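You operate a simulated robot arm through the tools that you are given. There is no shell and no other tool. Be economical: measure what you need, move in short steps, check, and stop when the job is done.

The job below is to be done with a simulated robot arm. You get a single attempt, and the scene is never put back.

JOB
Switch the chamber light on and fetch the orange logger out.
Fine: it stands on the yellow-handled tray and goes on the table end by the chamber; leave door and tray open; touch no dial or button. Set down upright: orange logger.
Where things are to end (x, y in the base frame): orange logger within 6 cm of [36, 94].
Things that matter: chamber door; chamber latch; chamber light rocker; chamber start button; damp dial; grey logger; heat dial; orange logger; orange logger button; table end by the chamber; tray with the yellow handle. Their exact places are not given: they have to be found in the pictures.

It is judged by the outcome, as a careful person would: the job done as asked, and still so three seconds after it is handed in. It fails if anything else is knocked over, pushed out of place, dropped, spilled or broken.

ROBOT AND FRAMES
A 7-joint arm with a three-finger gripper on a trunk, on a base that drives. Base frame: it is fixed to the floor where the robot stands at the start and does not move with it; the origin is under the middle of the robot, x ahead of it, y to its left, z up. Readings come in cm, rad, newtons and seconds.
With the tool pointing down near the work surface it reaches from about 10 to 86 cm from the robot's upright axis, wherever it stands. Its first joint turns from -2.897 to 2.897 rad. Places, roughly: chamber door [40, 40, 130]; chamber latch [30, 60, 130]; chamber light rocker [60, 0, 50]; chamber start button [60, 0, 90]; damp dial [60, 0, 110]; grey logger [75, 125, 75]; heat dial [60, 0, 120]; orange logger button [50, 50, 130]; table end by the chamber [40, 100, 80]; tray with the yellow handle [70, 50, 120]. Payload 2.94 kg.
Tool frame: the origin (TCP) lies between the finger pads and is the grasp point; the fingertips stand 3 cm ahead of it; z points along the fingers, y is the line along which they close. The gripper opens to 13.2 cm. The gripper's body begins 10.7 cm behind the TCP.
Orientation is told as [roll, pitch, yaw] about the base's x, y, z axes, in that order, counted from this pose: with the fingers straight down and closing along the base's y, the tool's x points along the base's -x, its y along +y and its z along -z.

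CONTROLS
- The arm moves only by the tool drive_tool. Its argument "commands" is one flat list of numbers, 7 for each row, row after row: the shift along the base's x, y, z in m, then the turn, a rotation vector about the base's x, y, z in rad, then the finger opening in m, from 0 to 0.132. In form: [tx, ty, tz, rx, ry, rz, hand, tx, ty, tz, rx, ry, rz, hand, ...]. A call has 1 to 20 rows; each row shifts and turns the commanded pose from where the row before left it. A row lasts 0.2 s, in which the tool goes at most 5 cm and 0.15 rad; a call with a longer step from one row to the next is refused whole, and so is a gripper value outside its range. Where a pose cannot be reached the arm comes as near as it can. A force on the tool above 70 N (or 10 N above the force at the start of the call, whichever is more), or a blocked arm, ends the call early, and 0.2 s more pass. Each finger halts on what it meets, pressing with about 38 N; the grip force reading is that of the motor and also rises with nothing between the fingers. The clock runs only during rows and for 0.2 s after the last one: add rows that do not move to give the fingers time. The reply holds the time, the measured pose of the TCP, the force on the tool along the base axes, the opening and the grip force, in the units named above and with some noise, with the torque about the TCP (base axes, N m) and any sound that the robot's microphone picked up.
- Cameras (640 x 400 px; columns grow to the right, rows downward): "scene" is now at [2.85, 18.15, 186.2]; the picture's right is [-0.11, -0.99, 0.00], its down [-0.86, 0.10, -0.50] and it looks along [0.50, -0.06, -0.86] (base axes); focal length 265 px, centre (320, 200). "wrist" rides on the gripper at [7.2, 0.3, -14.4] in the tool frame; the picture's right is [-0.04, 1.00, 0.00], its down [-0.88, -0.04, -0.48] and it looks along [-0.48, -0.02, 0.88] (tool axes); focal length 256 px, centre (320, 200).
- snapshot(camera): a new picture of that camera. It takes no simulated time.
- move_column(by): slides the trunk up (or, below 0, down) by that many cm; the arm and the scene camera ride with it, the base frame stays. It gives what a move gives, with no picture.
- drive_base(legs): drives the robot by 1 to 6 legs, each [ahead, left, turn to the left] in cm, cm and rad, along the robot's own axes; the way and the turn of a leg run together, so that a leg with both is an arc; at most 150 cm and 3.142 rad a leg. The arm and the cameras ride along, it lands a little off, and it stops where it bumps. It gives what a move gives.
- head_to(pan, tilt): turns the head with the scene camera to pan (to the left, within 2.496 rad either way) and tilt (down, from -0.506 to 1.204), counted from straight ahead of the robot. It gives what a move gives.
- point_at(camera, pixels): there is no depth. For up to 12 entries [column, row, z] of the newest picture of that camera ("zoom" is the newest enlarged one), the place [x, y] in the base frame at which the ray of that pixel passes the height z, good to about 0.2 cm, but the place of the scene camera against the robot may be out by one fixed shift of up to 1.8 cm in any direction. It takes no simulated time.
- enlarge(camera, box): a new picture of the part [left, top, right, bottom] of that camera's present view, enlarged. It takes no simulated time.
- sign_off(): hands the job in; it is judged then, once.

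Keep the steps short. Do not move on a guess: measure, check each grasp and each placing, and mend mistakes. In all there are 80 turns and 60 pictures (those below and enlarged ones count). Leave the gripper open and the arm clear of the work at the hand-in unless told otherwise, and finish with a single line.

The tools are called by a JSON object that holds its "name" and its "arguments". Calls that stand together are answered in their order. drive_tool: Moves the arm, as the interface text tells. Its arguments: {"type":"object","properties":{"commands":{"type":"array","items":{"type":"number"}}},"required":["commands"]} The other tools are called the same way: move_column (by) slides the trunk up or down; drive_base (legs) drives the base; head_to (pan, tilt) turns the head that bears the scene camera; snapshot (camera) takes a picture; point_at (camera, pixels) gives the place at which the rays of pixels pass given heights; enlarge (camera, box) takes an enlarged picture of a part of a camera's view; sign_off () hands the job in.

At the start:

```text
t: 0.0
position: [36.13, 18.71, 155.99]
ee_rot: [-0.001, -0.001, -0.001]
force: [-0.9, 0.8, -0.1]
ft_torque: [0.01, 0.0, -0.05]
gripper_width: 13.21
grip_force: 0.0
trunk travel left (down, up): [-37.5, 16.5]
robot x, y, heading: [-0.0, -0.02, -0.006]
head pan, tilt: [-0.115, 1.044]
```

scene: 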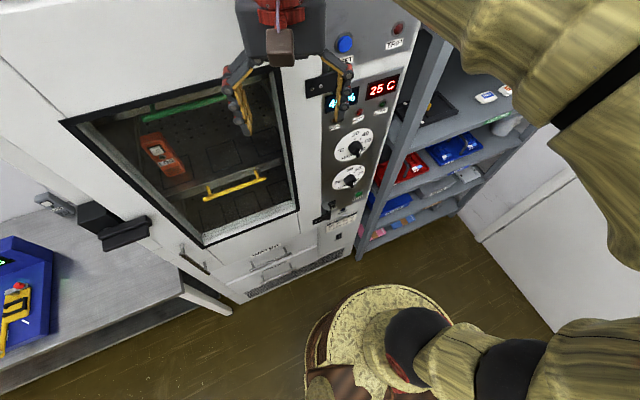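
wrist: 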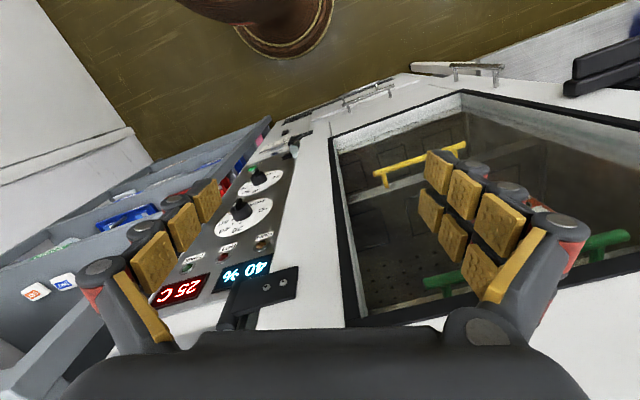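

I see the chamber with a glazed door, a black latch at the left (115,225), a control strip at the right, and the arm in front of it. I'll look closer at parts of the view first.

{"name": "enlarge", "arguments": {"camera": "scene", "box": [0, 80, 320, 280]}}

{"name": "enlarge", "arguments": {"camera": "scene", "box": [240, 60, 440, 260]}}

{"name": "head_to", "arguments": {"pan": 0.3, "tilt": 0.6}}

{"name": "snapshot", "arguments": {"camera": "scene"}}

```text
2.00 times, centred on (160, 180) of scene
```

zoom: 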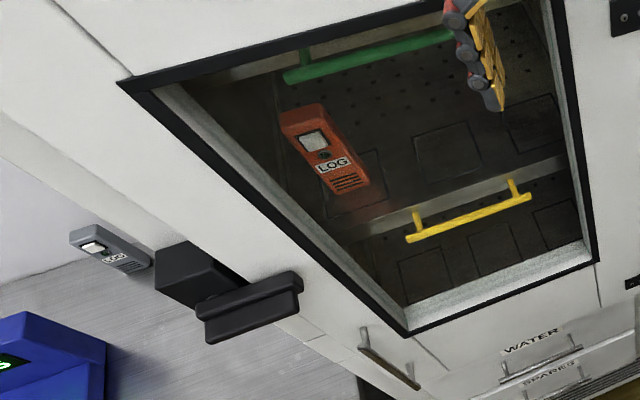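

```text
2.00 times, centred on (340, 160) of scene
```

zoom: 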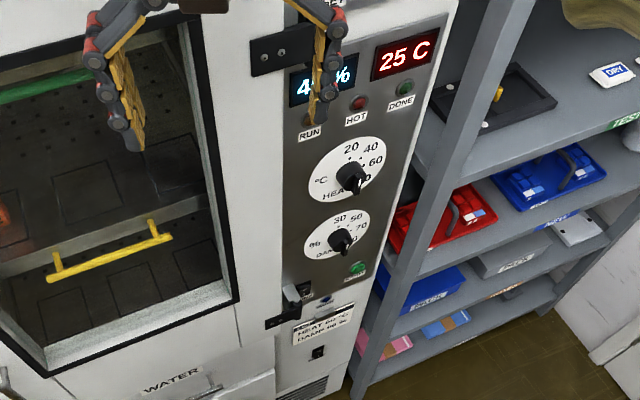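

```text
t: 0.9
position: [36.14, 18.81, 155.88]
ee_rot: [0.001, -0.002, 0.001]
force: [0.1, -0.3, 0.8]
ft_torque: [-0.01, 0.02, 0.02]
gripper_width: 13.22
grip_force: 0.0
trunk travel left (down, up): [-37.5, 16.5]
robot x, y, heading: [0.02, 0.09, 0.001]
head pan, tilt: [0.3, 0.6]
```

```text
55 pictures are left
```

scene: 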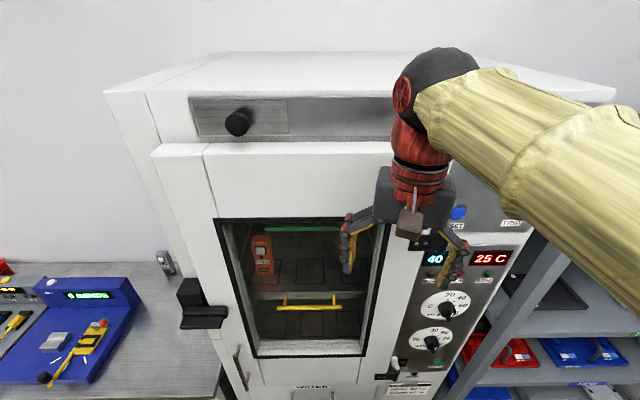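

The head view shows the chamber from the front. I enlarge the latch and the lower control strip to find the rocker and how the latch works.

{"name": "enlarge", "arguments": {"camera": "scene", "box": [140, 200, 400, 400]}}

{"name": "head_to", "arguments": {"pan": 0.0, "tilt": 0.95}}

{"name": "enlarge", "arguments": {"camera": "scene", "box": [220, 80, 420, 280]}}

```text
2.00 times, centred on (270, 300) of scene
```

zoom: 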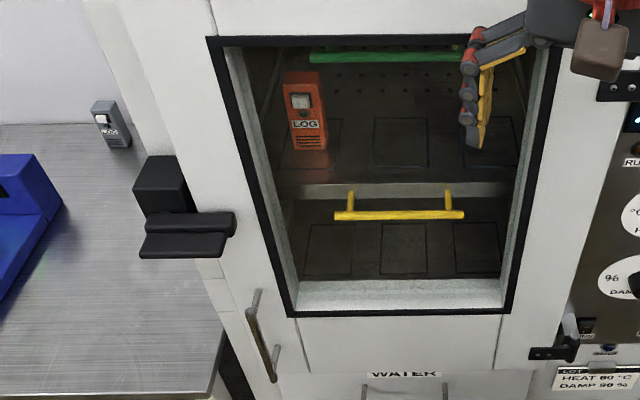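

```text
t: 1.7
position: [36.24, 18.69, 156.14]
ee_rot: [0.001, 0.0, 0.0]
force: [-0.1, -0.2, 0.5]
ft_torque: [-0.03, 0.0, -0.03]
gripper_width: 13.18
grip_force: 0.1
trunk travel left (down, up): [-37.5, 16.5]
robot x, y, heading: [-0.2, -0.14, -0.003]
head pan, tilt: [0.0, 0.949]
```

```text
2.00 times, centred on (320, 180) of scene
```

zoom: 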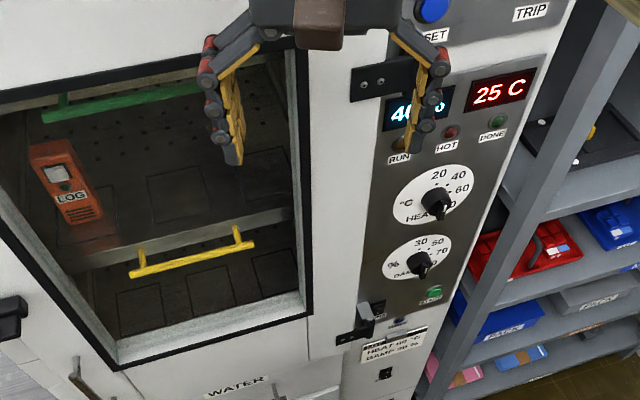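

Two candidates for the rocker: a grey lever near (342,234) and a small black one near (352,266). I enlarge both.

{"name": "enlarge", "arguments": {"camera": "scene", "box": [325, 215, 385, 275]}}

{"name": "snapshot", "arguments": {"camera": "scene"}}

```text
6.67 times, centred on (355, 245) of scene
```

zoom: 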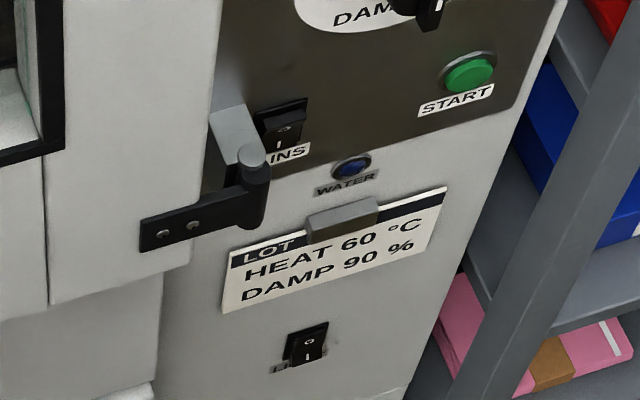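

```text
51 pictures are left
```

scene: 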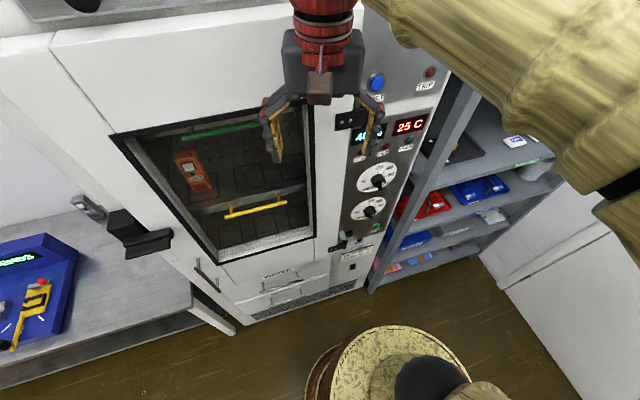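

The lower rocker under the lot plate reads "LI…" (light) and the upper one "…INS" (mains, not to be touched). I take rays now, then lower the trunk for a second view and triangulate.

{"name": "point_at", "arguments": {"camera": "scene", "pixels": [[352, 266, 60], [352, 266, 100], [352, 295, 0], [338, 120, 130], [338, 120, 110], [125, 240, 130], [125, 240, 100], [228, 214, 120], [228, 214, 100], [195, 185, 120], [195, 185, 100], [193, 290, 80]]}}

{"name": "move_column", "arguments": {"by": -30}}

{"name": "snapshot", "arguments": {"camera": "scene"}}

{"name": "snapshot", "arguments": {"camera": "wrist"}}

```text
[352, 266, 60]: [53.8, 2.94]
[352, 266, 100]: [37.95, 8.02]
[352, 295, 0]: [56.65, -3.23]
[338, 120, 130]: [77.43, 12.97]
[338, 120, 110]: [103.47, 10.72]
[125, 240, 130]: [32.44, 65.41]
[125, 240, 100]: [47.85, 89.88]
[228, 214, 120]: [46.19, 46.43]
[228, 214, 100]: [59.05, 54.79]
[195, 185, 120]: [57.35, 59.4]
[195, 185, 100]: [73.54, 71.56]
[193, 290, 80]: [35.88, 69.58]
```

```text
t: 4.7
position: [36.1, 18.7, 125.96]
ee_rot: [-0.002, 0.001, -0.001]
force: [-0.2, 0.1, 0.4]
ft_torque: [0.01, -0.01, -0.04]
gripper_width: 13.2
grip_force: 0.2
trunk travel left (down, up): [-7.5, 46.5]
robot x, y, heading: [0.19, -0.1, 0.001]
head pan, tilt: [0.0, 0.949]
```

```text
50 pictures are left
```

scene: 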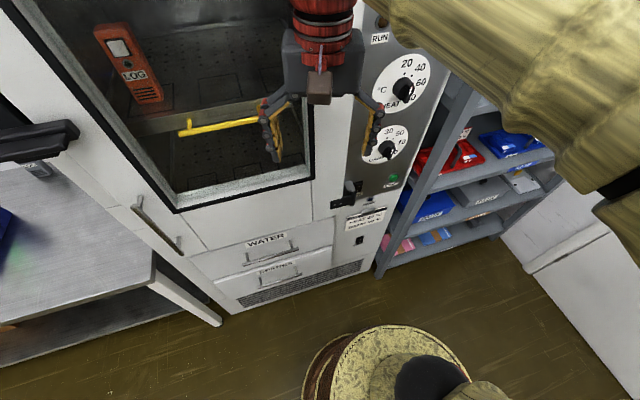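

```text
49 pictures are left
```

wrist: 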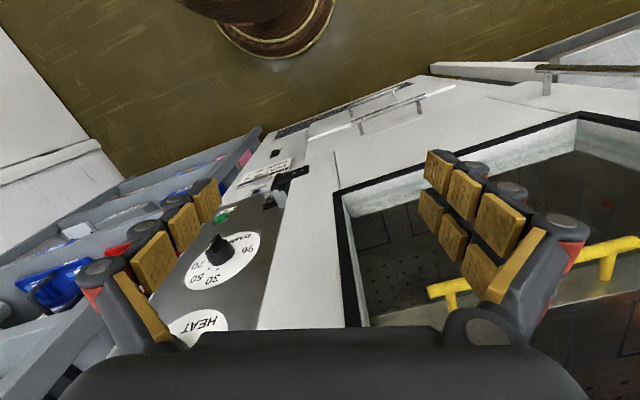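

Second set of rays from the lowered camera: rocker at (360,240), logger (135,85), yellow handle left end (183,130), logger base, table corner.

{"name": "point_at", "arguments": {"camera": "scene", "pixels": [[360, 240, 60], [360, 240, 80], [238, 312, 0], [375, 280, 0], [128, 75, 120], [128, 75, 100], [183, 132, 120], [183, 132, 100], [152, 268, 80], [183, 212, 90], [40, 140, 110], [40, 140, 130]]}}

{"name": "enlarge", "arguments": {"camera": "scene", "box": [330, 175, 400, 250]}}

```text
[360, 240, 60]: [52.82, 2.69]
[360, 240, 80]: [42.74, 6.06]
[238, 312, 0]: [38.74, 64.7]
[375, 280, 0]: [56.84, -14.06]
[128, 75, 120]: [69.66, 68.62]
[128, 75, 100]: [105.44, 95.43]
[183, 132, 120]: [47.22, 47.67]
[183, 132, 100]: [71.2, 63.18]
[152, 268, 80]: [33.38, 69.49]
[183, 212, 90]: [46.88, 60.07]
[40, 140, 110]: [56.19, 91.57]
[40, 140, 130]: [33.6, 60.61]
```

```text
5.33 times, centred on (365, 212) of scene
```

zoom: 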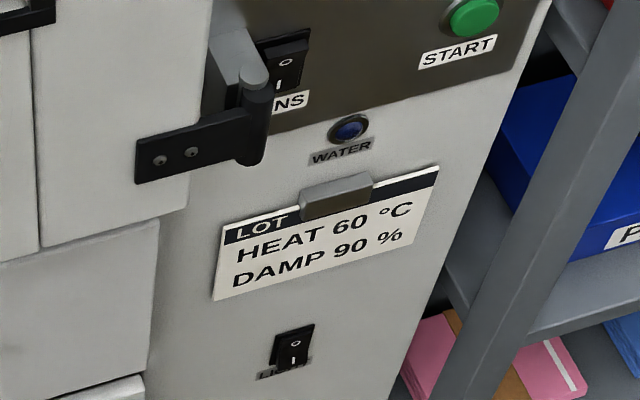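

Triangulation: the chamber's front runs from about (39,65) to (57,-14), so it faces the robot turned ~0.23 rad; the light rocker is near (53–57, 2, 51–60); the yellow handle's left end near (45,46,122). To press the rocker I want the tool level, so I back the robot 20 cm and lower the trunk the rest.

{"name": "drive_base", "arguments": {"legs": [[-20, 0, 0]]}}

{"name": "move_column", "arguments": {"by": -7}}

{"name": "drive_tool", "arguments": {"commands": [0, -0.01, -0.03, 0, -0.14, 0, 0, 0, -0.01, -0.03, 0, -0.14, 0, 0, 0, -0.01, -0.03, 0, -0.14, 0, 0, 0, -0.01, -0.03, 0, -0.14, 0, 0, 0, -0.01, -0.03, 0, -0.14, 0, 0, 0, -0.01, -0.03, 0, -0.14, 0, 0, 0, -0.01, -0.03, 0, -0.14, 0, 0, 0, -0.01, -0.03, 0, -0.14, 0, 0, 0, -0.01, -0.03, 0, -0.14, 0, 0, 0, -0.01, -0.03, 0, -0.14, 0, 0, 0, 0, -0.03, 0, -0.14, 0, 0]}}

{"name": "snapshot", "arguments": {"camera": "scene"}}

```text
t: 6.3
position: [16.8, 18.58, 125.97]
ee_rot: [0.0, 0.0, 0.0]
force: [-0.4, 0.1, -0.5]
ft_torque: [0.01, 0.0, -0.05]
gripper_width: 13.2
grip_force: 0.1
trunk travel left (down, up): [-7.5, 46.5]
robot x, y, heading: [-19.48, 0.01, -0.003]
head pan, tilt: [0.0, 0.949]
```

```text
t: 7.4
position: [16.89, 18.56, 119.07]
ee_rot: [0.0, 0.001, -0.001]
force: [0.7, -0.4, 0.7]
ft_torque: [0.03, 0.03, 0.01]
gripper_width: 13.18
grip_force: 0.0
trunk travel left (down, up): [-0.5, 53.5]
robot x, y, heading: [-19.87, -0.09, 0.001]
head pan, tilt: [0.0, 0.949]
```

```text
t: 9.8
position: [20.09, 12.61, 96.92]
ee_rot: [2.081, -1.37, -2.075]
force: [0.4, 0.3, -0.5]
ft_torque: [-0.01, 0.01, 0.01]
gripper_width: 0.0
grip_force: 28.6
trunk travel left (down, up): [-0.5, 53.5]
robot x, y, heading: [-19.56, -0.23, 0.001]
head pan, tilt: [0.0, 0.949]
stopped in row 11: the arm was blocked; the commanded pose is now the measured one
```

```text
47 pictures are left
```

scene: 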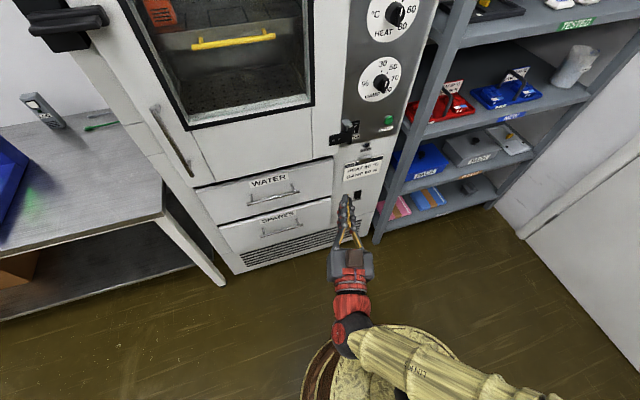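

The tool is nearly level but the arm folded to a limit. I move it forward and down, away from the body, without turning.

{"name": "drive_tool", "arguments": {"commands": [0.03, -0.01, -0.03, 0, 0, 0, 0, 0.03, -0.01, -0.03, 0, 0, 0, 0, 0.01, -0.01, -0.04, 0, 0, 0, 0, 0, -0.01, -0.04, 0, 0, 0, 0, 0, -0.01, -0.04, 0, 0, 0, 0, 0, -0.01, -0.04, 0, 0, 0, 0, 0, -0.01, -0.04, 0, 0, 0, 0, 0, -0.01, -0.04, 0, 0, 0, 0]}}

{"name": "snapshot", "arguments": {"camera": "wrist"}}

```text
t: 11.8
position: [22.24, 11.39, 91.48]
ee_rot: [2.176, -1.272, -2.17]
force: [-0.2, 0.1, -0.3]
ft_torque: [-0.02, 0.01, 0.0]
gripper_width: 0.04
grip_force: 28.5
out of reach, approached as far as the arm can: row 3, 4, 5, 6, 7, 8
trunk travel left (down, up): [-0.5, 53.5]
robot x, y, heading: [-19.23, 0.2, -0.006]
head pan, tilt: [0.0, 0.949]
stopped in row 8: the arm was blocked; the commanded pose is now the measured one
```

```text
46 pictures are left
```

wrist: 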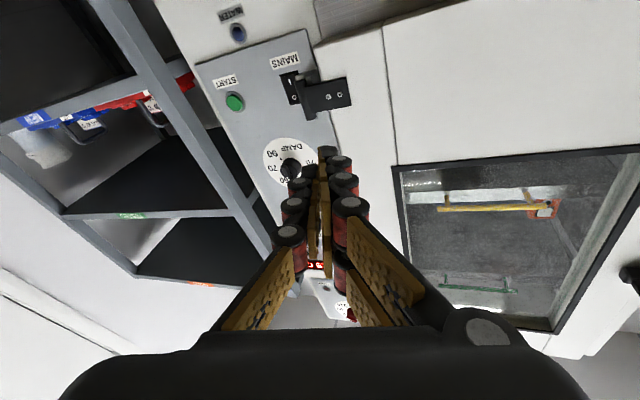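

The arm can't get low with the tool level here; fingers now point slightly up. A 45° downward tilt suits pressing and reach better. I turn the tool to point 45° down into the panel (along its normal) and move to a standoff near (42,0,68).

{"name": "drive_tool", "arguments": {"commands": [0.025, -0.0144, -0.02, -0.043, 0.115, 0.0375, 0, 0.025, -0.0144, -0.02, -0.043, 0.115, 0.0375, 0, 0.025, -0.0144, -0.03, -0.043, 0.115, 0.0375, 0, 0.025, -0.0144, -0.03, -0.043, 0.115, 0.0375, 0, 0.025, -0.0144, -0.03, -0.043, 0.115, 0.0375, 0, 0.025, -0.0144, -0.03, -0.043, 0.115, 0.0375, 0, 0.025, -0.0144, -0.03, -0.043, 0.115, 0.0375, 0, 0.025, -0.0144, -0.03, -0.043, 0.115, 0.0375, 0]}}

{"name": "snapshot", "arguments": {"camera": "wrist"}}

```text
t: 13.6
position: [37.97, 12.11, 71.17]
ee_rot: [-0.079, -0.765, 0.304]
force: [-0.8, 0.1, -1.0]
ft_torque: [0.02, -0.02, -0.02]
gripper_width: 0.0
grip_force: 28.6
out of reach, approached as far as the arm can: row 2, 3, 4, 5, 6, 7, 8
trunk travel left (down, up): [-0.5, 53.5]
robot x, y, heading: [-19.35, 0.17, 0.002]
head pan, tilt: [0.0, 0.949]
```

```text
45 pictures are left
```

wrist: 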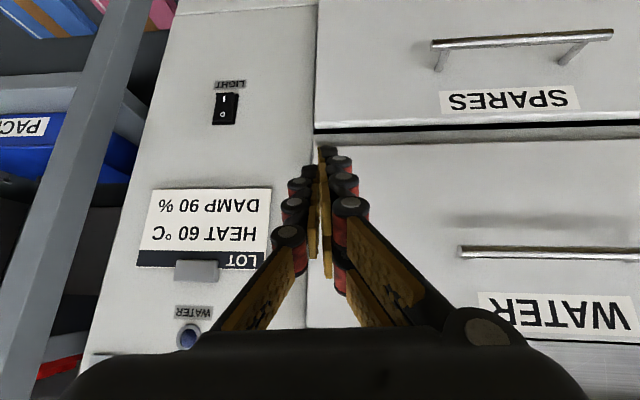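

The wrist view shows the LIGHT rocker at (225,107), upside-down ("I" at its lower end in reality). y fell short at 12. I test a sideways move.

{"name": "drive_tool", "arguments": {"commands": [0, -0.02, 0, 0, 0, 0, 0, 0, -0.02, 0, 0, 0, 0, 0, 0, 0, 0, 0, 0, 0, 0]}}

{"name": "point_at", "arguments": {"camera": "wrist", "pixels": [[225, 107, 50], [225, 107, 60], [228, 98, 50], [228, 98, 60]]}}

{"name": "enlarge", "arguments": {"camera": "wrist", "box": [170, 60, 290, 150]}}

```text
t: 14.4
position: [37.64, 11.08, 72.34]
ee_rot: [-0.083, -0.766, 0.305]
force: [-0.2, -0.8, -0.8]
ft_torque: [0.04, -0.02, -0.02]
gripper_width: 0.0
grip_force: 28.5
out of reach, approached as far as the arm can: row 1, 2
trunk travel left (down, up): [-0.5, 53.5]
robot x, y, heading: [-19.49, 0.34, 0.0]
head pan, tilt: [0.0, 0.949]
```

```text
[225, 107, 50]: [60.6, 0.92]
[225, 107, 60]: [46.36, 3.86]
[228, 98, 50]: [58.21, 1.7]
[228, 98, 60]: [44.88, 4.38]
```

```text
4.44 times, centred on (230, 105) of wrist
```

zoom: 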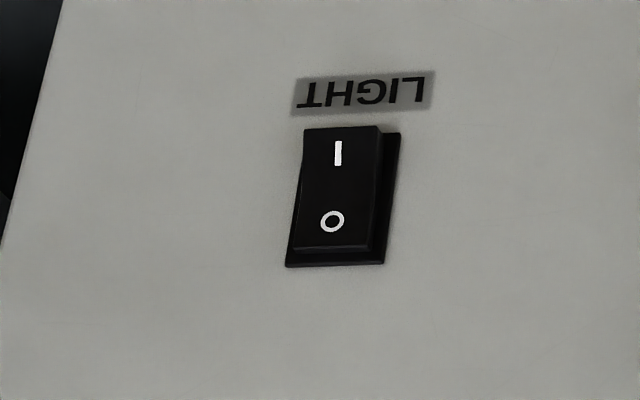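

Combining rays: rocker centre ≈ (56, 1.7, 53); the "I" half is its physical lower half. The reach is limited because the arm is folded, so I back off 15 cm more and then extend.

{"name": "drive_base", "arguments": {"legs": [[-15, 0, 0]]}}

{"name": "drive_tool", "arguments": {"commands": [0.03, -0.02, 0, 0, 0, 0, 0, 0.04, -0.02, 0, 0, 0, 0, 0, 0.04, -0.02, -0.01, 0, 0, 0, 0, 0.04, -0.02, -0.01, 0, 0, 0, 0, 0, 0, 0, 0, 0, 0, 0]}}

```text
t: 15.8
position: [23.14, 11.19, 72.27]
ee_rot: [-0.084, -0.767, 0.303]
force: [-0.7, 0.7, -0.4]
ft_torque: [0.0, -0.01, 0.0]
gripper_width: 0.0
grip_force: 28.2
trunk travel left (down, up): [-0.5, 53.5]
robot x, y, heading: [-33.82, -0.28, -0.003]
head pan, tilt: [0.0, 0.949]
```

```text
t: 17.0
position: [37.22, 5.39, 70.91]
ee_rot: [-0.083, -0.765, 0.304]
force: [-1.0, 0.8, 0.2]
ft_torque: [0.02, -0.07, -0.01]
gripper_width: 0.0
grip_force: 28.8
out of reach, approached as far as the arm can: row 1, 2
trunk travel left (down, up): [-0.5, 53.5]
robot x, y, heading: [-33.92, -0.41, -0.0]
head pan, tilt: [0.0, 0.949]
```

Now it follows. I go to a standoff about 10 cm off the rocker and look again.

{"name": "drive_tool", "arguments": {"commands": [0.014, -0.0126, -0.03, 0, 0, 0, 0, 0.014, -0.0126, -0.03, 0, 0, 0, 0, 0.014, -0.0126, -0.03, 0, 0, 0, 0, 0.014, -0.0126, -0.03, 0, 0, 0, 0, 0.014, -0.0126, -0.03, 0, 0, 0, 0, 0, 0, 0, 0, 0, 0, 0]}}

{"name": "snapshot", "arguments": {"camera": "wrist"}}

```text
t: 18.4
position: [44.12, -0.93, 56.02]
ee_rot: [-0.083, -0.766, 0.305]
force: [-0.3, -0.2, 0.7]
ft_torque: [-0.02, 0.01, -0.02]
gripper_width: 0.02
grip_force: 28.7
trunk travel left (down, up): [-0.5, 53.5]
robot x, y, heading: [-34.03, -0.24, 0.002]
head pan, tilt: [0.0, 0.949]
```

```text
43 pictures are left
```

wrist: 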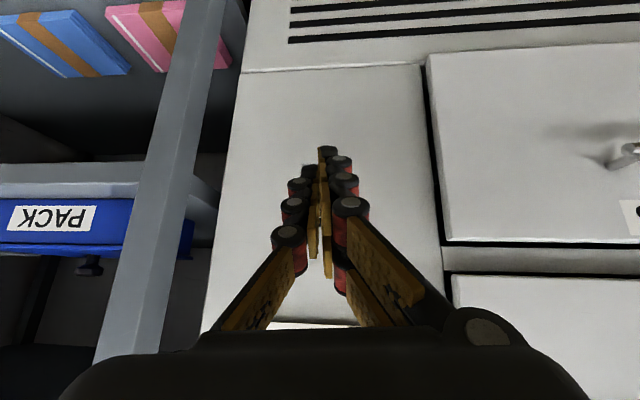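

The fingers now hide the rocker. I shift the tool 5 cm left and 4 up to see it and triangulate with wrist views only.

{"name": "drive_tool", "arguments": {"commands": [0, 0.025, 0.02, 0, 0, 0, 0, 0, 0.025, 0.02, 0, 0, 0, 0, 0, 0, 0, 0, 0, 0, 0]}}

{"name": "enlarge", "arguments": {"camera": "wrist", "box": [160, 70, 360, 195]}}

```text
t: 19.2
position: [44.12, 4.02, 60.04]
ee_rot: [-0.084, -0.765, 0.306]
force: [-0.8, -0.2, -0.5]
ft_torque: [0.0, -0.02, 0.01]
gripper_width: 0.0
grip_force: 28.6
trunk travel left (down, up): [-0.5, 53.5]
robot x, y, heading: [-33.57, 0.23, 0.0]
head pan, tilt: [0.0, 0.949]
```

```text
3.20 times, centred on (260, 132) of wrist
```

zoom: 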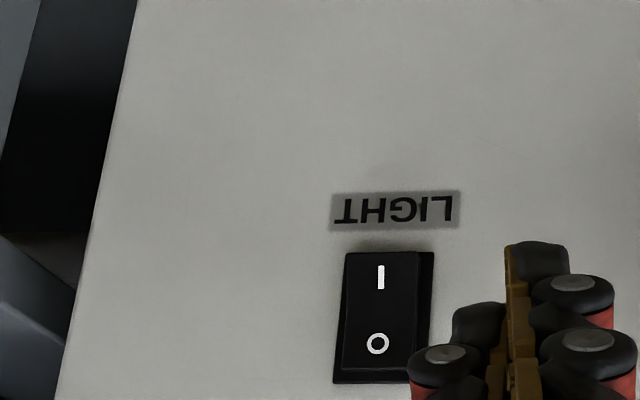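

{"name": "point_at", "arguments": {"camera": "zoom", "pixels": [[381, 278, 50], [381, 278, 54], [378, 343, 50], [378, 343, 54], [394, 210, 50], [394, 210, 54]]}}

```text
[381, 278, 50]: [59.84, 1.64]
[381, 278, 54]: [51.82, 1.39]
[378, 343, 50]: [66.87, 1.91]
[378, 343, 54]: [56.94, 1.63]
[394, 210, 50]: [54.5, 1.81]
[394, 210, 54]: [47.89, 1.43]
```

"I" mark ≈ (57.2, 1.6, 51.3), "O" ≈ z 54. I go to a pre-contact pose with the fingertip ~3–4 cm in front of the "I" half.

{"name": "drive_tool", "arguments": {"commands": [0.01, -0.0094, -0.019, 0, 0, 0, 0, 0.015, -0.0094, -0.019, 0, 0, 0, 0, 0.02, -0.0094, -0.019, 0, 0, 0, 0, 0.02, -0.0094, -0.018, 0, 0, 0, 0, 0, 0, 0, 0, 0, 0, 0]}}

{"name": "enlarge", "arguments": {"camera": "wrist", "box": [220, 100, 420, 225]}}

{"name": "head_to", "arguments": {"pan": 0.0, "tilt": 0.75}}

{"name": "snapshot", "arguments": {"camera": "scene"}}

```text
t: 20.4
position: [50.38, 0.27, 52.33]
ee_rot: [-0.082, -0.767, 0.304]
force: [-0.2, 0.6, -0.5]
ft_torque: [0.02, -0.01, 0.01]
gripper_width: 0.0
grip_force: 28.5
trunk travel left (down, up): [-0.5, 53.5]
robot x, y, heading: [-33.91, -0.28, -0.003]
head pan, tilt: [0.0, 0.949]
```

```text
3.20 times, centred on (320, 162) of wrist
```

zoom: 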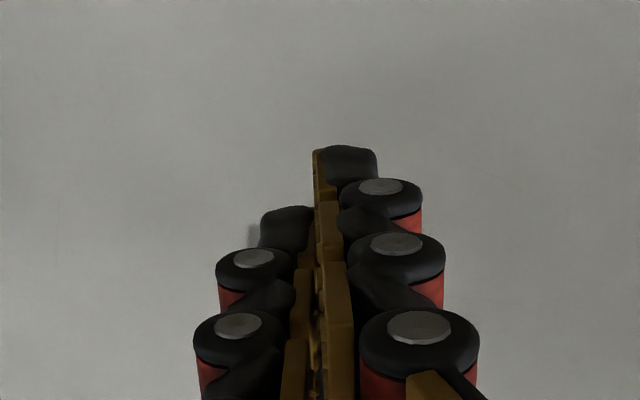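

```text
t: 21.1
position: [50.44, 0.11, 52.49]
ee_rot: [-0.082, -0.766, 0.303]
force: [0.3, 0.4, 0.8]
ft_torque: [0.02, 0.03, 0.02]
gripper_width: 0.02
grip_force: 29.0
trunk travel left (down, up): [-0.5, 53.5]
robot x, y, heading: [-33.84, 0.14, 0.001]
head pan, tilt: [0.0, 0.75]
```

```text
40 pictures are left
```

scene: 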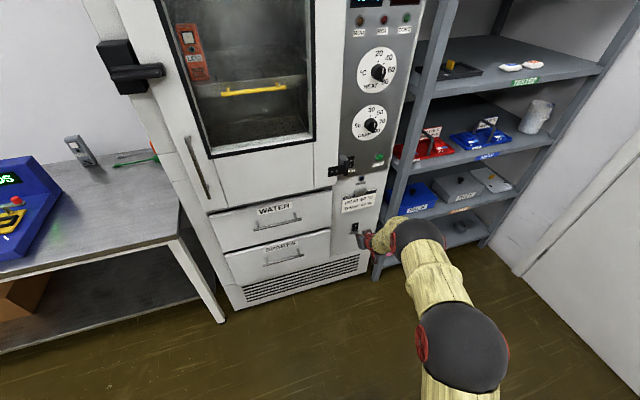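

I look at the rocker and the fingertip from the scene camera near (357,232).

{"name": "enlarge", "arguments": {"camera": "scene", "box": [330, 205, 400, 260]}}

```text
7.27 times, centred on (365, 232) of scene
```

zoom: 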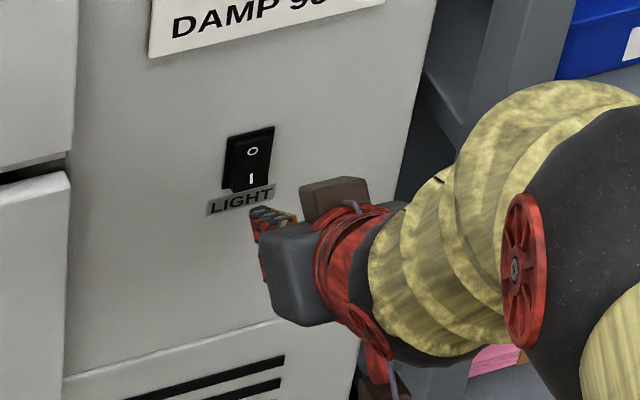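

Fingertip is in front below the rocker. I advance along the panel's normal in 5 mm rows watching the force.

{"name": "drive_tool", "arguments": {"commands": [0.0049, 0.0012, 0, 0, 0, 0, 0, 0.0049, 0.0012, 0, 0, 0, 0, 0, 0.0049, 0.0012, 0, 0, 0, 0, 0, 0.0049, 0.0012, 0, 0, 0, 0, 0, 0.0049, 0.0012, 0, 0, 0, 0, 0, 0.0049, 0.0012, 0, 0, 0, 0, 0]}}

{"name": "enlarge", "arguments": {"camera": "wrist", "box": [220, 100, 420, 225]}}

```text
t: 22.5
position: [53.19, 0.83, 52.2]
ee_rot: [-0.081, -0.763, 0.303]
force: [-23.1, -5.2, 7.4]
ft_torque: [0.09, -0.13, 0.16]
gripper_width: 0.01
grip_force: 28.4
trunk travel left (down, up): [-0.5, 53.5]
robot x, y, heading: [-33.99, 0.04, 0.001]
head pan, tilt: [0.0, 0.75]
heard: click
```

```text
3.20 times, centred on (320, 162) of wrist
```

zoom: 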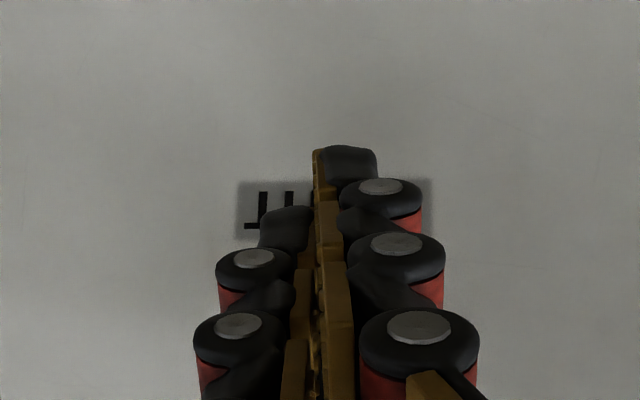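

A click was heard and the tip met resistance. I retract along the normal and check the rocker and the chamber light.

{"name": "drive_tool", "arguments": {"commands": [-0.02, -0.0045, 0, 0, 0, 0, 0, -0.03, -0.007, 0, 0, 0, 0, 0, -0.03, -0.007, 0.01, 0, 0, 0, 0, -0.03, -0.007, 0.02, 0, 0, 0, 0, -0.03, 0, 0.03, 0, 0, 0, 0]}}

{"name": "snapshot", "arguments": {"camera": "scene"}}

{"name": "enlarge", "arguments": {"camera": "scene", "box": [330, 205, 400, 260]}}

```text
t: 23.7
position: [39.65, -1.78, 58.42]
ee_rot: [-0.084, -0.765, 0.303]
force: [-0.2, 0.5, 0.1]
ft_torque: [-0.01, -0.06, 0.0]
gripper_width: 0.0
grip_force: 29.1
trunk travel left (down, up): [-0.5, 53.5]
robot x, y, heading: [-33.65, 0.06, 0.003]
head pan, tilt: [0.0, 0.75]
```

```text
37 pictures are left
```

scene: 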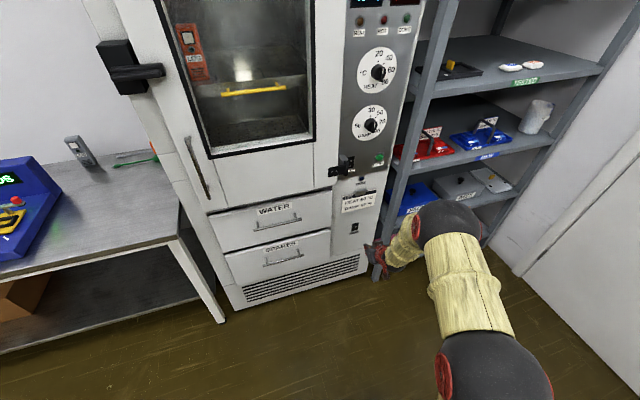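

```text
7.27 times, centred on (365, 232) of scene
```

zoom: 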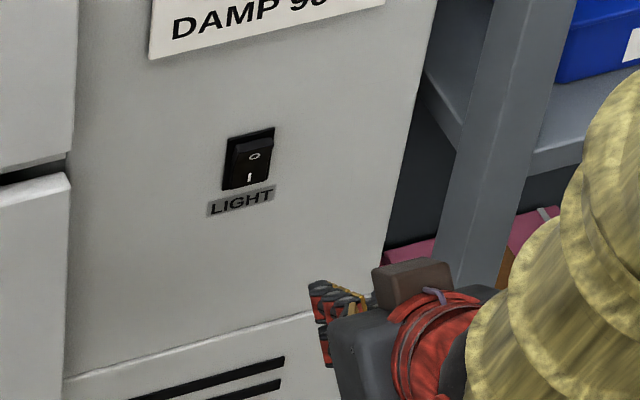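

The rocker is tipped to "I" and the chamber is lit. Now the latch at (130,70): I look at it closely, then raise the trunk.

{"name": "enlarge", "arguments": {"camera": "scene", "box": [80, 20, 240, 120]}}

{"name": "point_at", "arguments": {"camera": "scene", "pixels": [[160, 71, 120], [160, 71, 130], [116, 75, 120], [116, 75, 130], [222, 93, 120], [222, 93, 130], [192, 78, 120], [192, 78, 130], [175, 240, 80], [152, 10, 130], [152, 10, 150]]}}

{"name": "move_column", "arguments": {"by": 35}}

{"name": "head_to", "arguments": {"pan": 0.4, "tilt": 0.7}}

{"name": "snapshot", "arguments": {"camera": "scene"}}

```text
4.00 times, centred on (160, 70) of scene
```

zoom: 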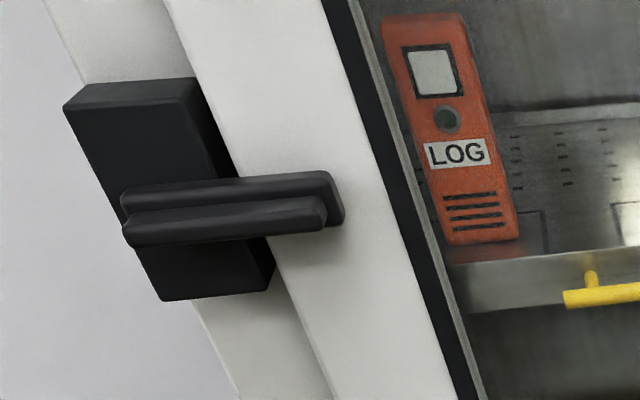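

```text
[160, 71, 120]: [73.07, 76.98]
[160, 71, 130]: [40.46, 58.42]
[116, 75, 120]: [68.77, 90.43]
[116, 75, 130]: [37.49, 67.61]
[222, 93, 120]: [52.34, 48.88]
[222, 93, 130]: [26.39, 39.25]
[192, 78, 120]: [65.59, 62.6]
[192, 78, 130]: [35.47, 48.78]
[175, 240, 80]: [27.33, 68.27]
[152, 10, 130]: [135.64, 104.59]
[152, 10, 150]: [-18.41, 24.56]
```

```text
t: 27.1
position: [39.65, -1.76, 93.45]
ee_rot: [-0.081, -0.767, 0.304]
force: [0.2, 0.0, 1.0]
ft_torque: [0.03, -0.02, 0.03]
gripper_width: 0.02
grip_force: 28.6
trunk travel left (down, up): [-35.5, 18.5]
robot x, y, heading: [-33.71, -0.18, 0.002]
head pan, tilt: [0.0, 0.75]
```

```text
t: 28.0
position: [39.76, -1.83, 93.55]
ee_rot: [-0.081, -0.766, 0.303]
force: [-0.4, 0.3, -0.2]
ft_torque: [0.0, 0.02, 0.03]
gripper_width: 0.0
grip_force: 28.6
trunk travel left (down, up): [-35.5, 18.5]
robot x, y, heading: [-33.87, 0.26, -0.005]
head pan, tilt: [0.4, 0.7]
```

```text
34 pictures are left
```

scene: 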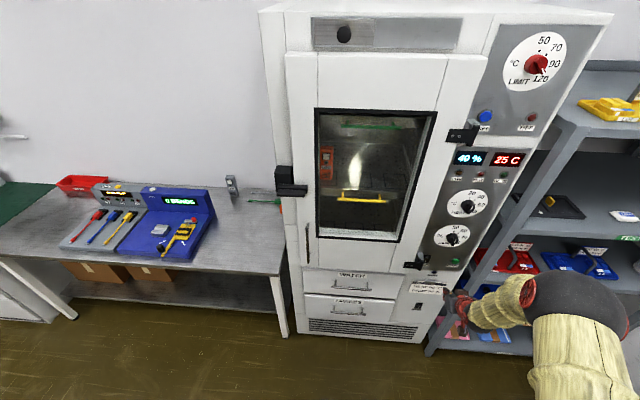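

Good overview. I enlarge the latch and the vertical bar on the door's lower left (310,240).

{"name": "enlarge", "arguments": {"camera": "scene", "box": [255, 140, 335, 200]}}

{"name": "enlarge", "arguments": {"camera": "scene", "box": [270, 150, 450, 280]}}

{"name": "point_at", "arguments": {"camera": "scene", "pixels": [[291, 185, 120], [291, 185, 130], [307, 190, 120], [307, 190, 130], [275, 185, 120], [275, 185, 130], [338, 199, 120], [338, 199, 130], [326, 163, 120], [326, 163, 130], [308, 226, 100], [308, 226, 120]]}}

```text
6.67 times, centred on (295, 170) of scene
```

zoom: 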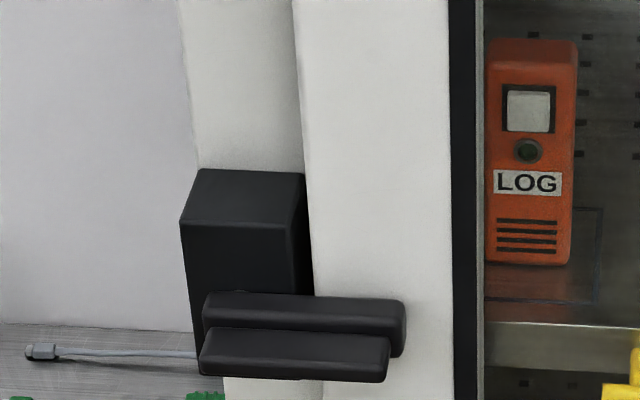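

```text
3.08 times, centred on (360, 215) of scene
```

zoom: 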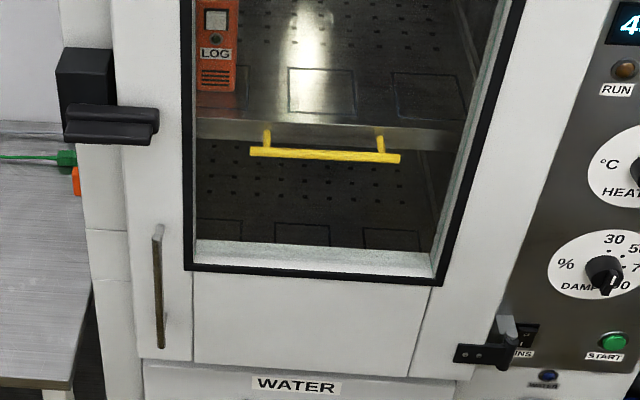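

```text
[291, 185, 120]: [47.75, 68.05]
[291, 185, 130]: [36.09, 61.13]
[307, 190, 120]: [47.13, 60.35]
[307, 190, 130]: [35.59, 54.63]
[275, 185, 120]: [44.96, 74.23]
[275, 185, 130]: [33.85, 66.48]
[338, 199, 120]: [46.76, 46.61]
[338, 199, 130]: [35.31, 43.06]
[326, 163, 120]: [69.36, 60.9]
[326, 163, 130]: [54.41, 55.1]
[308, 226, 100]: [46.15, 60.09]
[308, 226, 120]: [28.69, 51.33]
```

The latch is a horizontal black double bar on a box at the door's left edge, right end near (33,53.5,132); the door has hinges at the right and a vertical pull bar. I first back off and go left so that the door can swing open past the robot.

{"name": "drive_base", "arguments": {"legs": [[-15, 0, 0], [0, 45, 0], [0, 0, 0.226]]}}

{"name": "head_to", "arguments": {"pan": -0.05, "tilt": 0.6}}

{"name": "snapshot", "arguments": {"camera": "scene"}}

```text
t: 32.4
position: [22.93, 58.82, 93.57]
ee_rot: [-0.082, -0.768, 0.533]
force: [0.2, 0.4, -0.6]
ft_torque: [0.0, -0.04, -0.02]
gripper_width: 0.04
grip_force: 28.7
trunk travel left (down, up): [-35.5, 18.5]
robot x, y, heading: [-49.29, 43.7, 0.226]
head pan, tilt: [0.4, 0.7]
```

```text
t: 33.3
position: [22.99, 58.9, 93.49]
ee_rot: [-0.082, -0.765, 0.533]
force: [0.0, -0.4, -0.4]
ft_torque: [0.0, -0.01, 0.03]
gripper_width: 0.0
grip_force: 28.3
trunk travel left (down, up): [-35.5, 18.5]
robot x, y, heading: [-49.57, 43.74, 0.229]
head pan, tilt: [-0.051, 0.6]
```

```text
31 pictures are left
```

scene: 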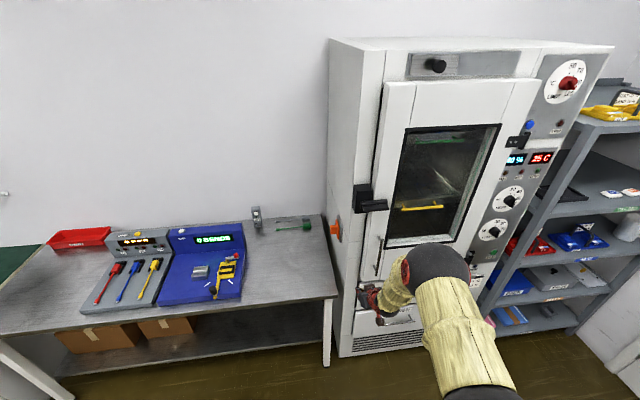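

Robot stands at (-49.5,43.7) facing the door squarely. I raise the tool level, pointing along the door's normal, to about 20 cm in front of the latch, and look through the wrist camera.

{"name": "drive_tool", "arguments": {"commands": [-0.03, -0.006, 0.037, 0.047, -0.105, -0.03, 0, -0.02, -0.006, 0.037, 0.047, -0.105, -0.03, 0, -0.015, -0.006, 0.037, 0.047, -0.105, -0.03, 0, -0.015, -0.006, 0.037, 0.047, -0.105, -0.03, 0, -0.01, -0.006, 0.037, 0.047, -0.105, -0.03, 0, -0.01, -0.006, 0.037, 0.047, -0.105, -0.03, 0, -0.01, -0.006, 0.037, 0.047, -0.105, -0.03, 0, 0, 0, 0.037, 0, 0, 0, 0, 0, 0, 0.037, 0, 0, 0, 0, 0, 0, 0.037, 0, 0, 0, 0, 0, 0, 0, 0, 0, 0, 0]}}

{"name": "snapshot", "arguments": {"camera": "wrist"}}

```text
t: 35.7
position: [11.95, 54.22, 130.44]
ee_rot: [-0.844, -1.568, 1.072]
force: [-0.1, 0.4, 0.0]
ft_torque: [-0.02, 0.02, 0.03]
gripper_width: 0.0
grip_force: 28.6
trunk travel left (down, up): [-35.5, 18.5]
robot x, y, heading: [-49.14, 43.67, 0.227]
head pan, tilt: [-0.051, 0.6]
```

```text
30 pictures are left
```

wrist: 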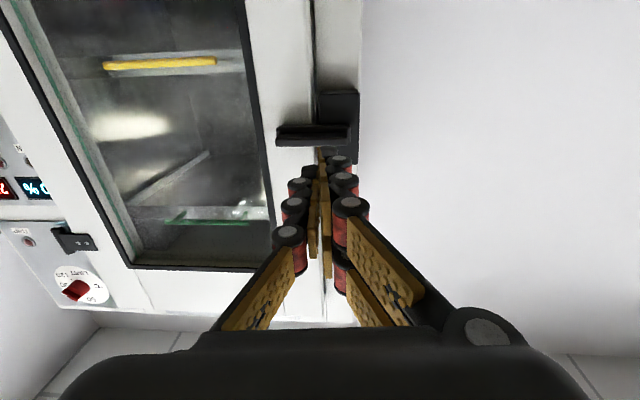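

Enlarge the latch here (around 312,135) and get its rays.

{"name": "enlarge", "arguments": {"camera": "wrist", "box": [250, 75, 390, 165]}}

{"name": "point_at", "arguments": {"camera": "wrist", "pixels": [[277, 135, 128], [277, 135, 134], [347, 135, 128], [347, 135, 134], [320, 92, 126], [320, 92, 128]]}}

```text
4.44 times, centred on (320, 120) of wrist
```

zoom: 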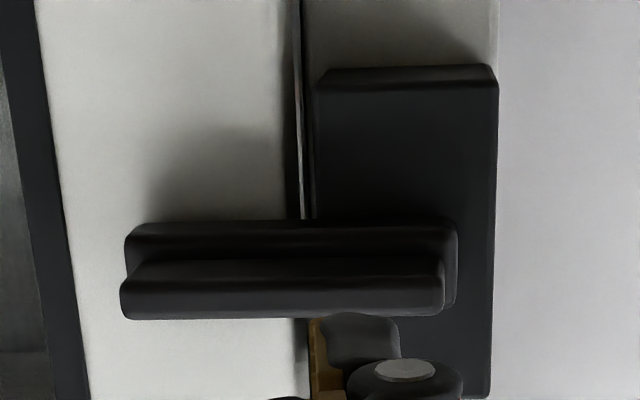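

```text
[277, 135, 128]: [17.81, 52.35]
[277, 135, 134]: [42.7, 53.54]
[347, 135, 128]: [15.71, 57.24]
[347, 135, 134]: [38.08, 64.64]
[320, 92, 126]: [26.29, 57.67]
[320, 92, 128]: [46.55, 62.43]
```

The lever is a bar with a ridge, ~9.5 cm long, centred at z≈131.5, reaching from its pivot on the box over the door edge. I'll try turning it: place the closed fingertips just above its free (right) end, ~(33,55,135.5), and check.

{"name": "drive_tool", "arguments": {"commands": [0, -0.022, 0.026, 0, 0, 0, 0, 0, -0.022, 0.026, 0, 0, 0, 0, 0.039, 0.009, 0, 0, 0, 0, 0, 0.039, 0.009, 0, 0, 0, 0, 0, 0.039, 0.009, 0, 0, 0, 0, 0, 0.039, 0.009, 0, 0, 0, 0, 0, 0.03, 0.007, 0, 0, 0, 0, 0, 0, 0, 0, 0, 0, 0, 0]}}

{"name": "snapshot", "arguments": {"camera": "wrist"}}

{"name": "enlarge", "arguments": {"camera": "scene", "box": [320, 150, 440, 250]}}

```text
t: 37.5
position: [30.3, 54.67, 135.98]
ee_rot: [-1.418, -1.569, 1.648]
force: [-0.3, -1.1, 0.2]
ft_torque: [0.04, 0.0, 0.01]
gripper_width: 0.0
grip_force: 28.7
trunk travel left (down, up): [-35.5, 18.5]
robot x, y, heading: [-49.33, 44.01, 0.223]
head pan, tilt: [-0.051, 0.6]
```

```text
28 pictures are left
```

wrist: 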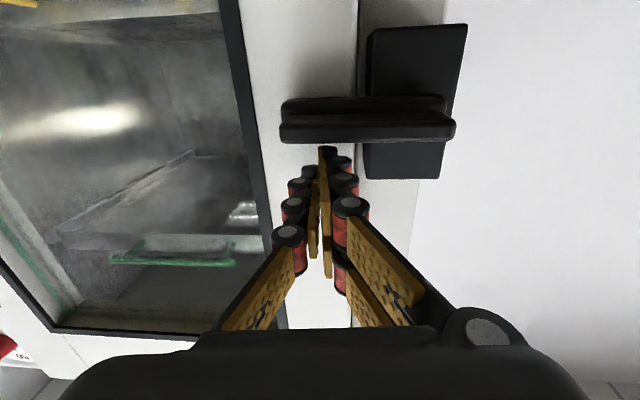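

```text
4.00 times, centred on (380, 200) of scene
```

zoom: 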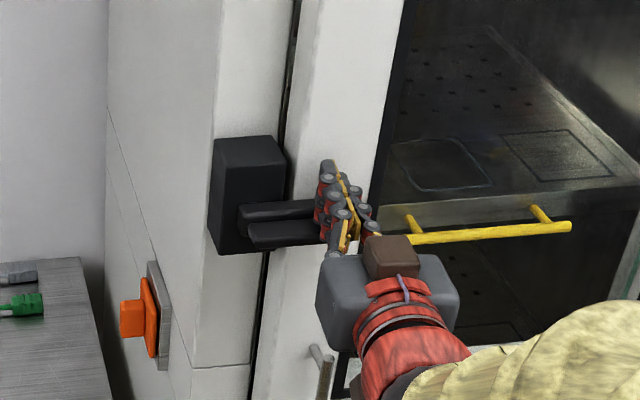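

The tip is above the lever, slightly beyond its front ridge. I shift 1.2 cm to the right and 1 cm in for leverage, then press down in 5 mm rows.

{"name": "drive_tool", "arguments": {"commands": [0.003, -0.012, 0, 0, 0, 0, 0, 0.01, 0.002, 0, 0, 0, 0, 0, 0, 0, -0.005, 0, 0, 0, 0, 0, 0, -0.005, 0, 0, 0, 0, 0, 0, -0.005, 0, 0, 0, 0, 0, 0, -0.005, 0, 0, 0, 0, 0, 0, -0.005, 0, 0, 0, 0]}}

```text
t: 39.1
position: [31.78, 53.64, 133.21]
ee_rot: [-0.997, -1.568, 1.223]
force: [-0.8, -0.3, 0.6]
ft_torque: [-0.01, 0.0, -0.02]
gripper_width: 0.0
grip_force: 28.9
trunk travel left (down, up): [-35.5, 18.5]
robot x, y, heading: [-49.21, 43.75, 0.23]
head pan, tilt: [-0.051, 0.6]
```

No contact yet; further down in 5 mm rows.

{"name": "drive_tool", "arguments": {"commands": [0, 0, -0.005, 0, 0, 0, 0, 0, 0, -0.005, 0, 0, 0, 0, 0, 0, -0.005, 0, 0, 0, 0]}}

{"name": "snapshot", "arguments": {"camera": "wrist"}}

```text
t: 39.9
position: [31.7, 53.47, 131.7]
ee_rot: [-0.787, -1.569, 1.018]
force: [-0.4, -0.3, 0.0]
ft_torque: [0.04, -0.01, 0.0]
gripper_width: 0.02
grip_force: 28.6
trunk travel left (down, up): [-35.5, 18.5]
robot x, y, heading: [-49.2, 44.01, 0.229]
head pan, tilt: [-0.051, 0.6]
```

```text
26 pictures are left
```

wrist: 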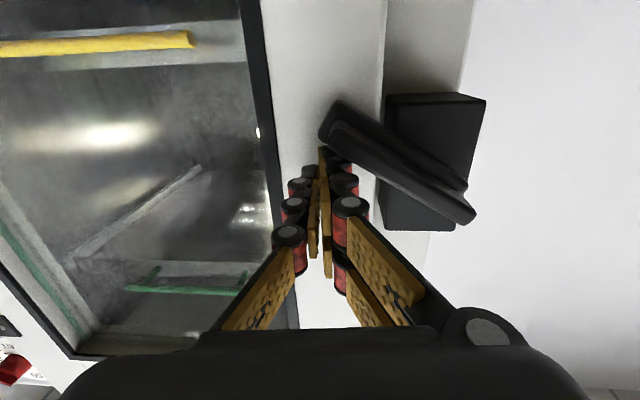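

The lever turns downward freely (now ~35°). I keep following its arc: down and left.

{"name": "drive_tool", "arguments": {"commands": [0, 0.002, -0.008, 0, 0, 0, 0, 0, 0.003, -0.008, 0, 0, 0, 0, -0.001, 0.005, -0.008, 0, 0, 0, 0, -0.001, 0.006, -0.008, 0, 0, 0, 0, -0.002, 0.008, -0.004, 0, 0, 0, 0, -0.002, 0.01, 0, 0, 0, 0, 0, -0.002, 0.01, 0, 0, 0, 0, 0, -0.002, 0.01, 0, 0, 0, 0, 0]}}

{"name": "snapshot", "arguments": {"camera": "wrist"}}

```text
t: 41.7
position: [30.92, 58.09, 128.14]
ee_rot: [0.92, -1.567, -0.7]
force: [0.8, -29.0, -0.6]
ft_torque: [0.06, 0.04, 0.06]
gripper_width: 0.0
grip_force: 28.2
trunk travel left (down, up): [-35.5, 18.5]
robot x, y, heading: [-49.1, 43.55, 0.223]
head pan, tilt: [-0.051, 0.6]
```

```text
25 pictures are left
```

wrist: 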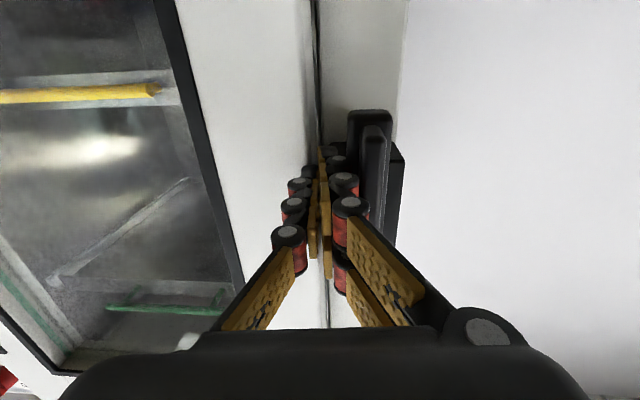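

The lever is now vertical at its stop – latch released. I back off and drop to the door's pull bar height (~z 106), opening the fingers, and look.

{"name": "drive_tool", "arguments": {"commands": [0.003, -0.015, 0, 0, 0, 0, 0, -0.04, -0.012, 0, 0, 0, 0, 0, -0.04, -0.012, 0, 0, 0, 0, 0, -0.04, -0.01, 0, 0, 0, 0, 0, 0, 0, -0.045, 0, 0, 0, 0.03, 0, 0, -0.045, 0, 0, 0, 0.06, 0, 0, -0.045, 0, 0, 0, 0.06, 0, 0, -0.045, 0, 0, 0, 0.06, 0, 0, -0.045, 0, 0, 0, 0.06, 0, 0, 0, 0, 0, 0, 0.06]}}

{"name": "snapshot", "arguments": {"camera": "wrist"}}

```text
t: 43.9
position: [18.73, 53.82, 105.58]
ee_rot: [-1.201, -1.569, 1.427]
force: [0.4, 0.3, -0.6]
ft_torque: [-0.04, 0.01, 0.01]
gripper_width: 6.02
grip_force: 0.1
trunk travel left (down, up): [-35.5, 18.5]
robot x, y, heading: [-49.19, 43.77, 0.223]
head pan, tilt: [-0.051, 0.6]
```

```text
24 pictures are left
```

wrist: 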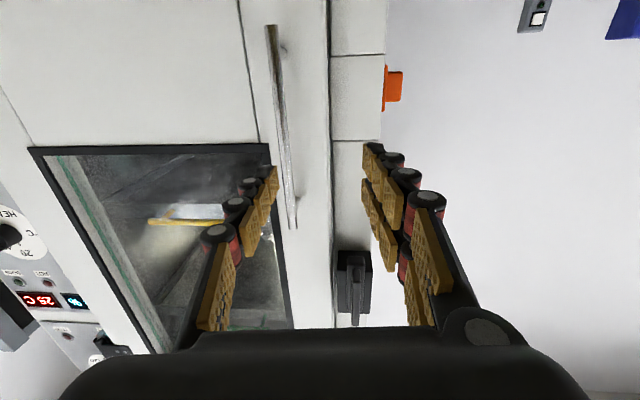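

The pull bar runs (270,28)–(292,228) in the wrist view. Rays for it:

{"name": "point_at", "arguments": {"camera": "wrist", "pixels": [[274, 50, 96], [274, 50, 99], [282, 128, 102], [282, 128, 105], [291, 220, 108], [291, 220, 116]]}}

{"name": "point_at", "arguments": {"camera": "scene", "pixels": [[378, 240, 100], [378, 240, 110], [376, 270, 90], [376, 270, 100]]}}

```text
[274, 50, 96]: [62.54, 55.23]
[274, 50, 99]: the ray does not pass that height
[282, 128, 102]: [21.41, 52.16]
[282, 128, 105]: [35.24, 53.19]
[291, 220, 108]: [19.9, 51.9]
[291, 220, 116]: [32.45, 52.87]
```

```text
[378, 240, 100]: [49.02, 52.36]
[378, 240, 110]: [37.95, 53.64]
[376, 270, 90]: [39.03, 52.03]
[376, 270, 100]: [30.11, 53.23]
```

The bar is near x≈33, y≈53, z 97–116. I shift right ~4 cm, open to 8 cm, approach 7 cm and check alignment.

{"name": "drive_tool", "arguments": {"commands": [0.005, -0.02, 0, 0, 0, 0, 0.08, 0.005, -0.02, 0, 0, 0, 0, 0.08, 0.035, 0.008, 0, 0, 0, 0, 0.08, 0.035, 0.008, 0, 0, 0, 0, 0.08, 0, 0, 0, 0, 0, 0, 0.08]}}

{"name": "snapshot", "arguments": {"camera": "wrist"}}

```text
t: 45.1
position: [27.09, 51.71, 105.5]
ee_rot: [-1.284, -1.568, 1.509]
force: [0.0, 0.3, -0.9]
ft_torque: [-0.02, 0.01, 0.04]
gripper_width: 7.99
grip_force: 0.0
trunk travel left (down, up): [-35.5, 18.5]
robot x, y, heading: [-49.12, 43.98, 0.225]
head pan, tilt: [-0.051, 0.6]
```

```text
23 pictures are left
```

wrist: 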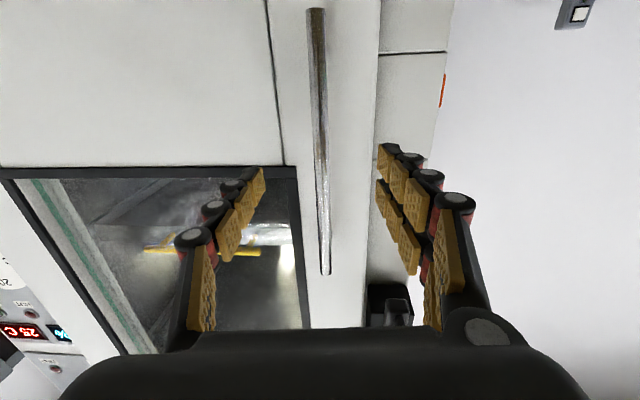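

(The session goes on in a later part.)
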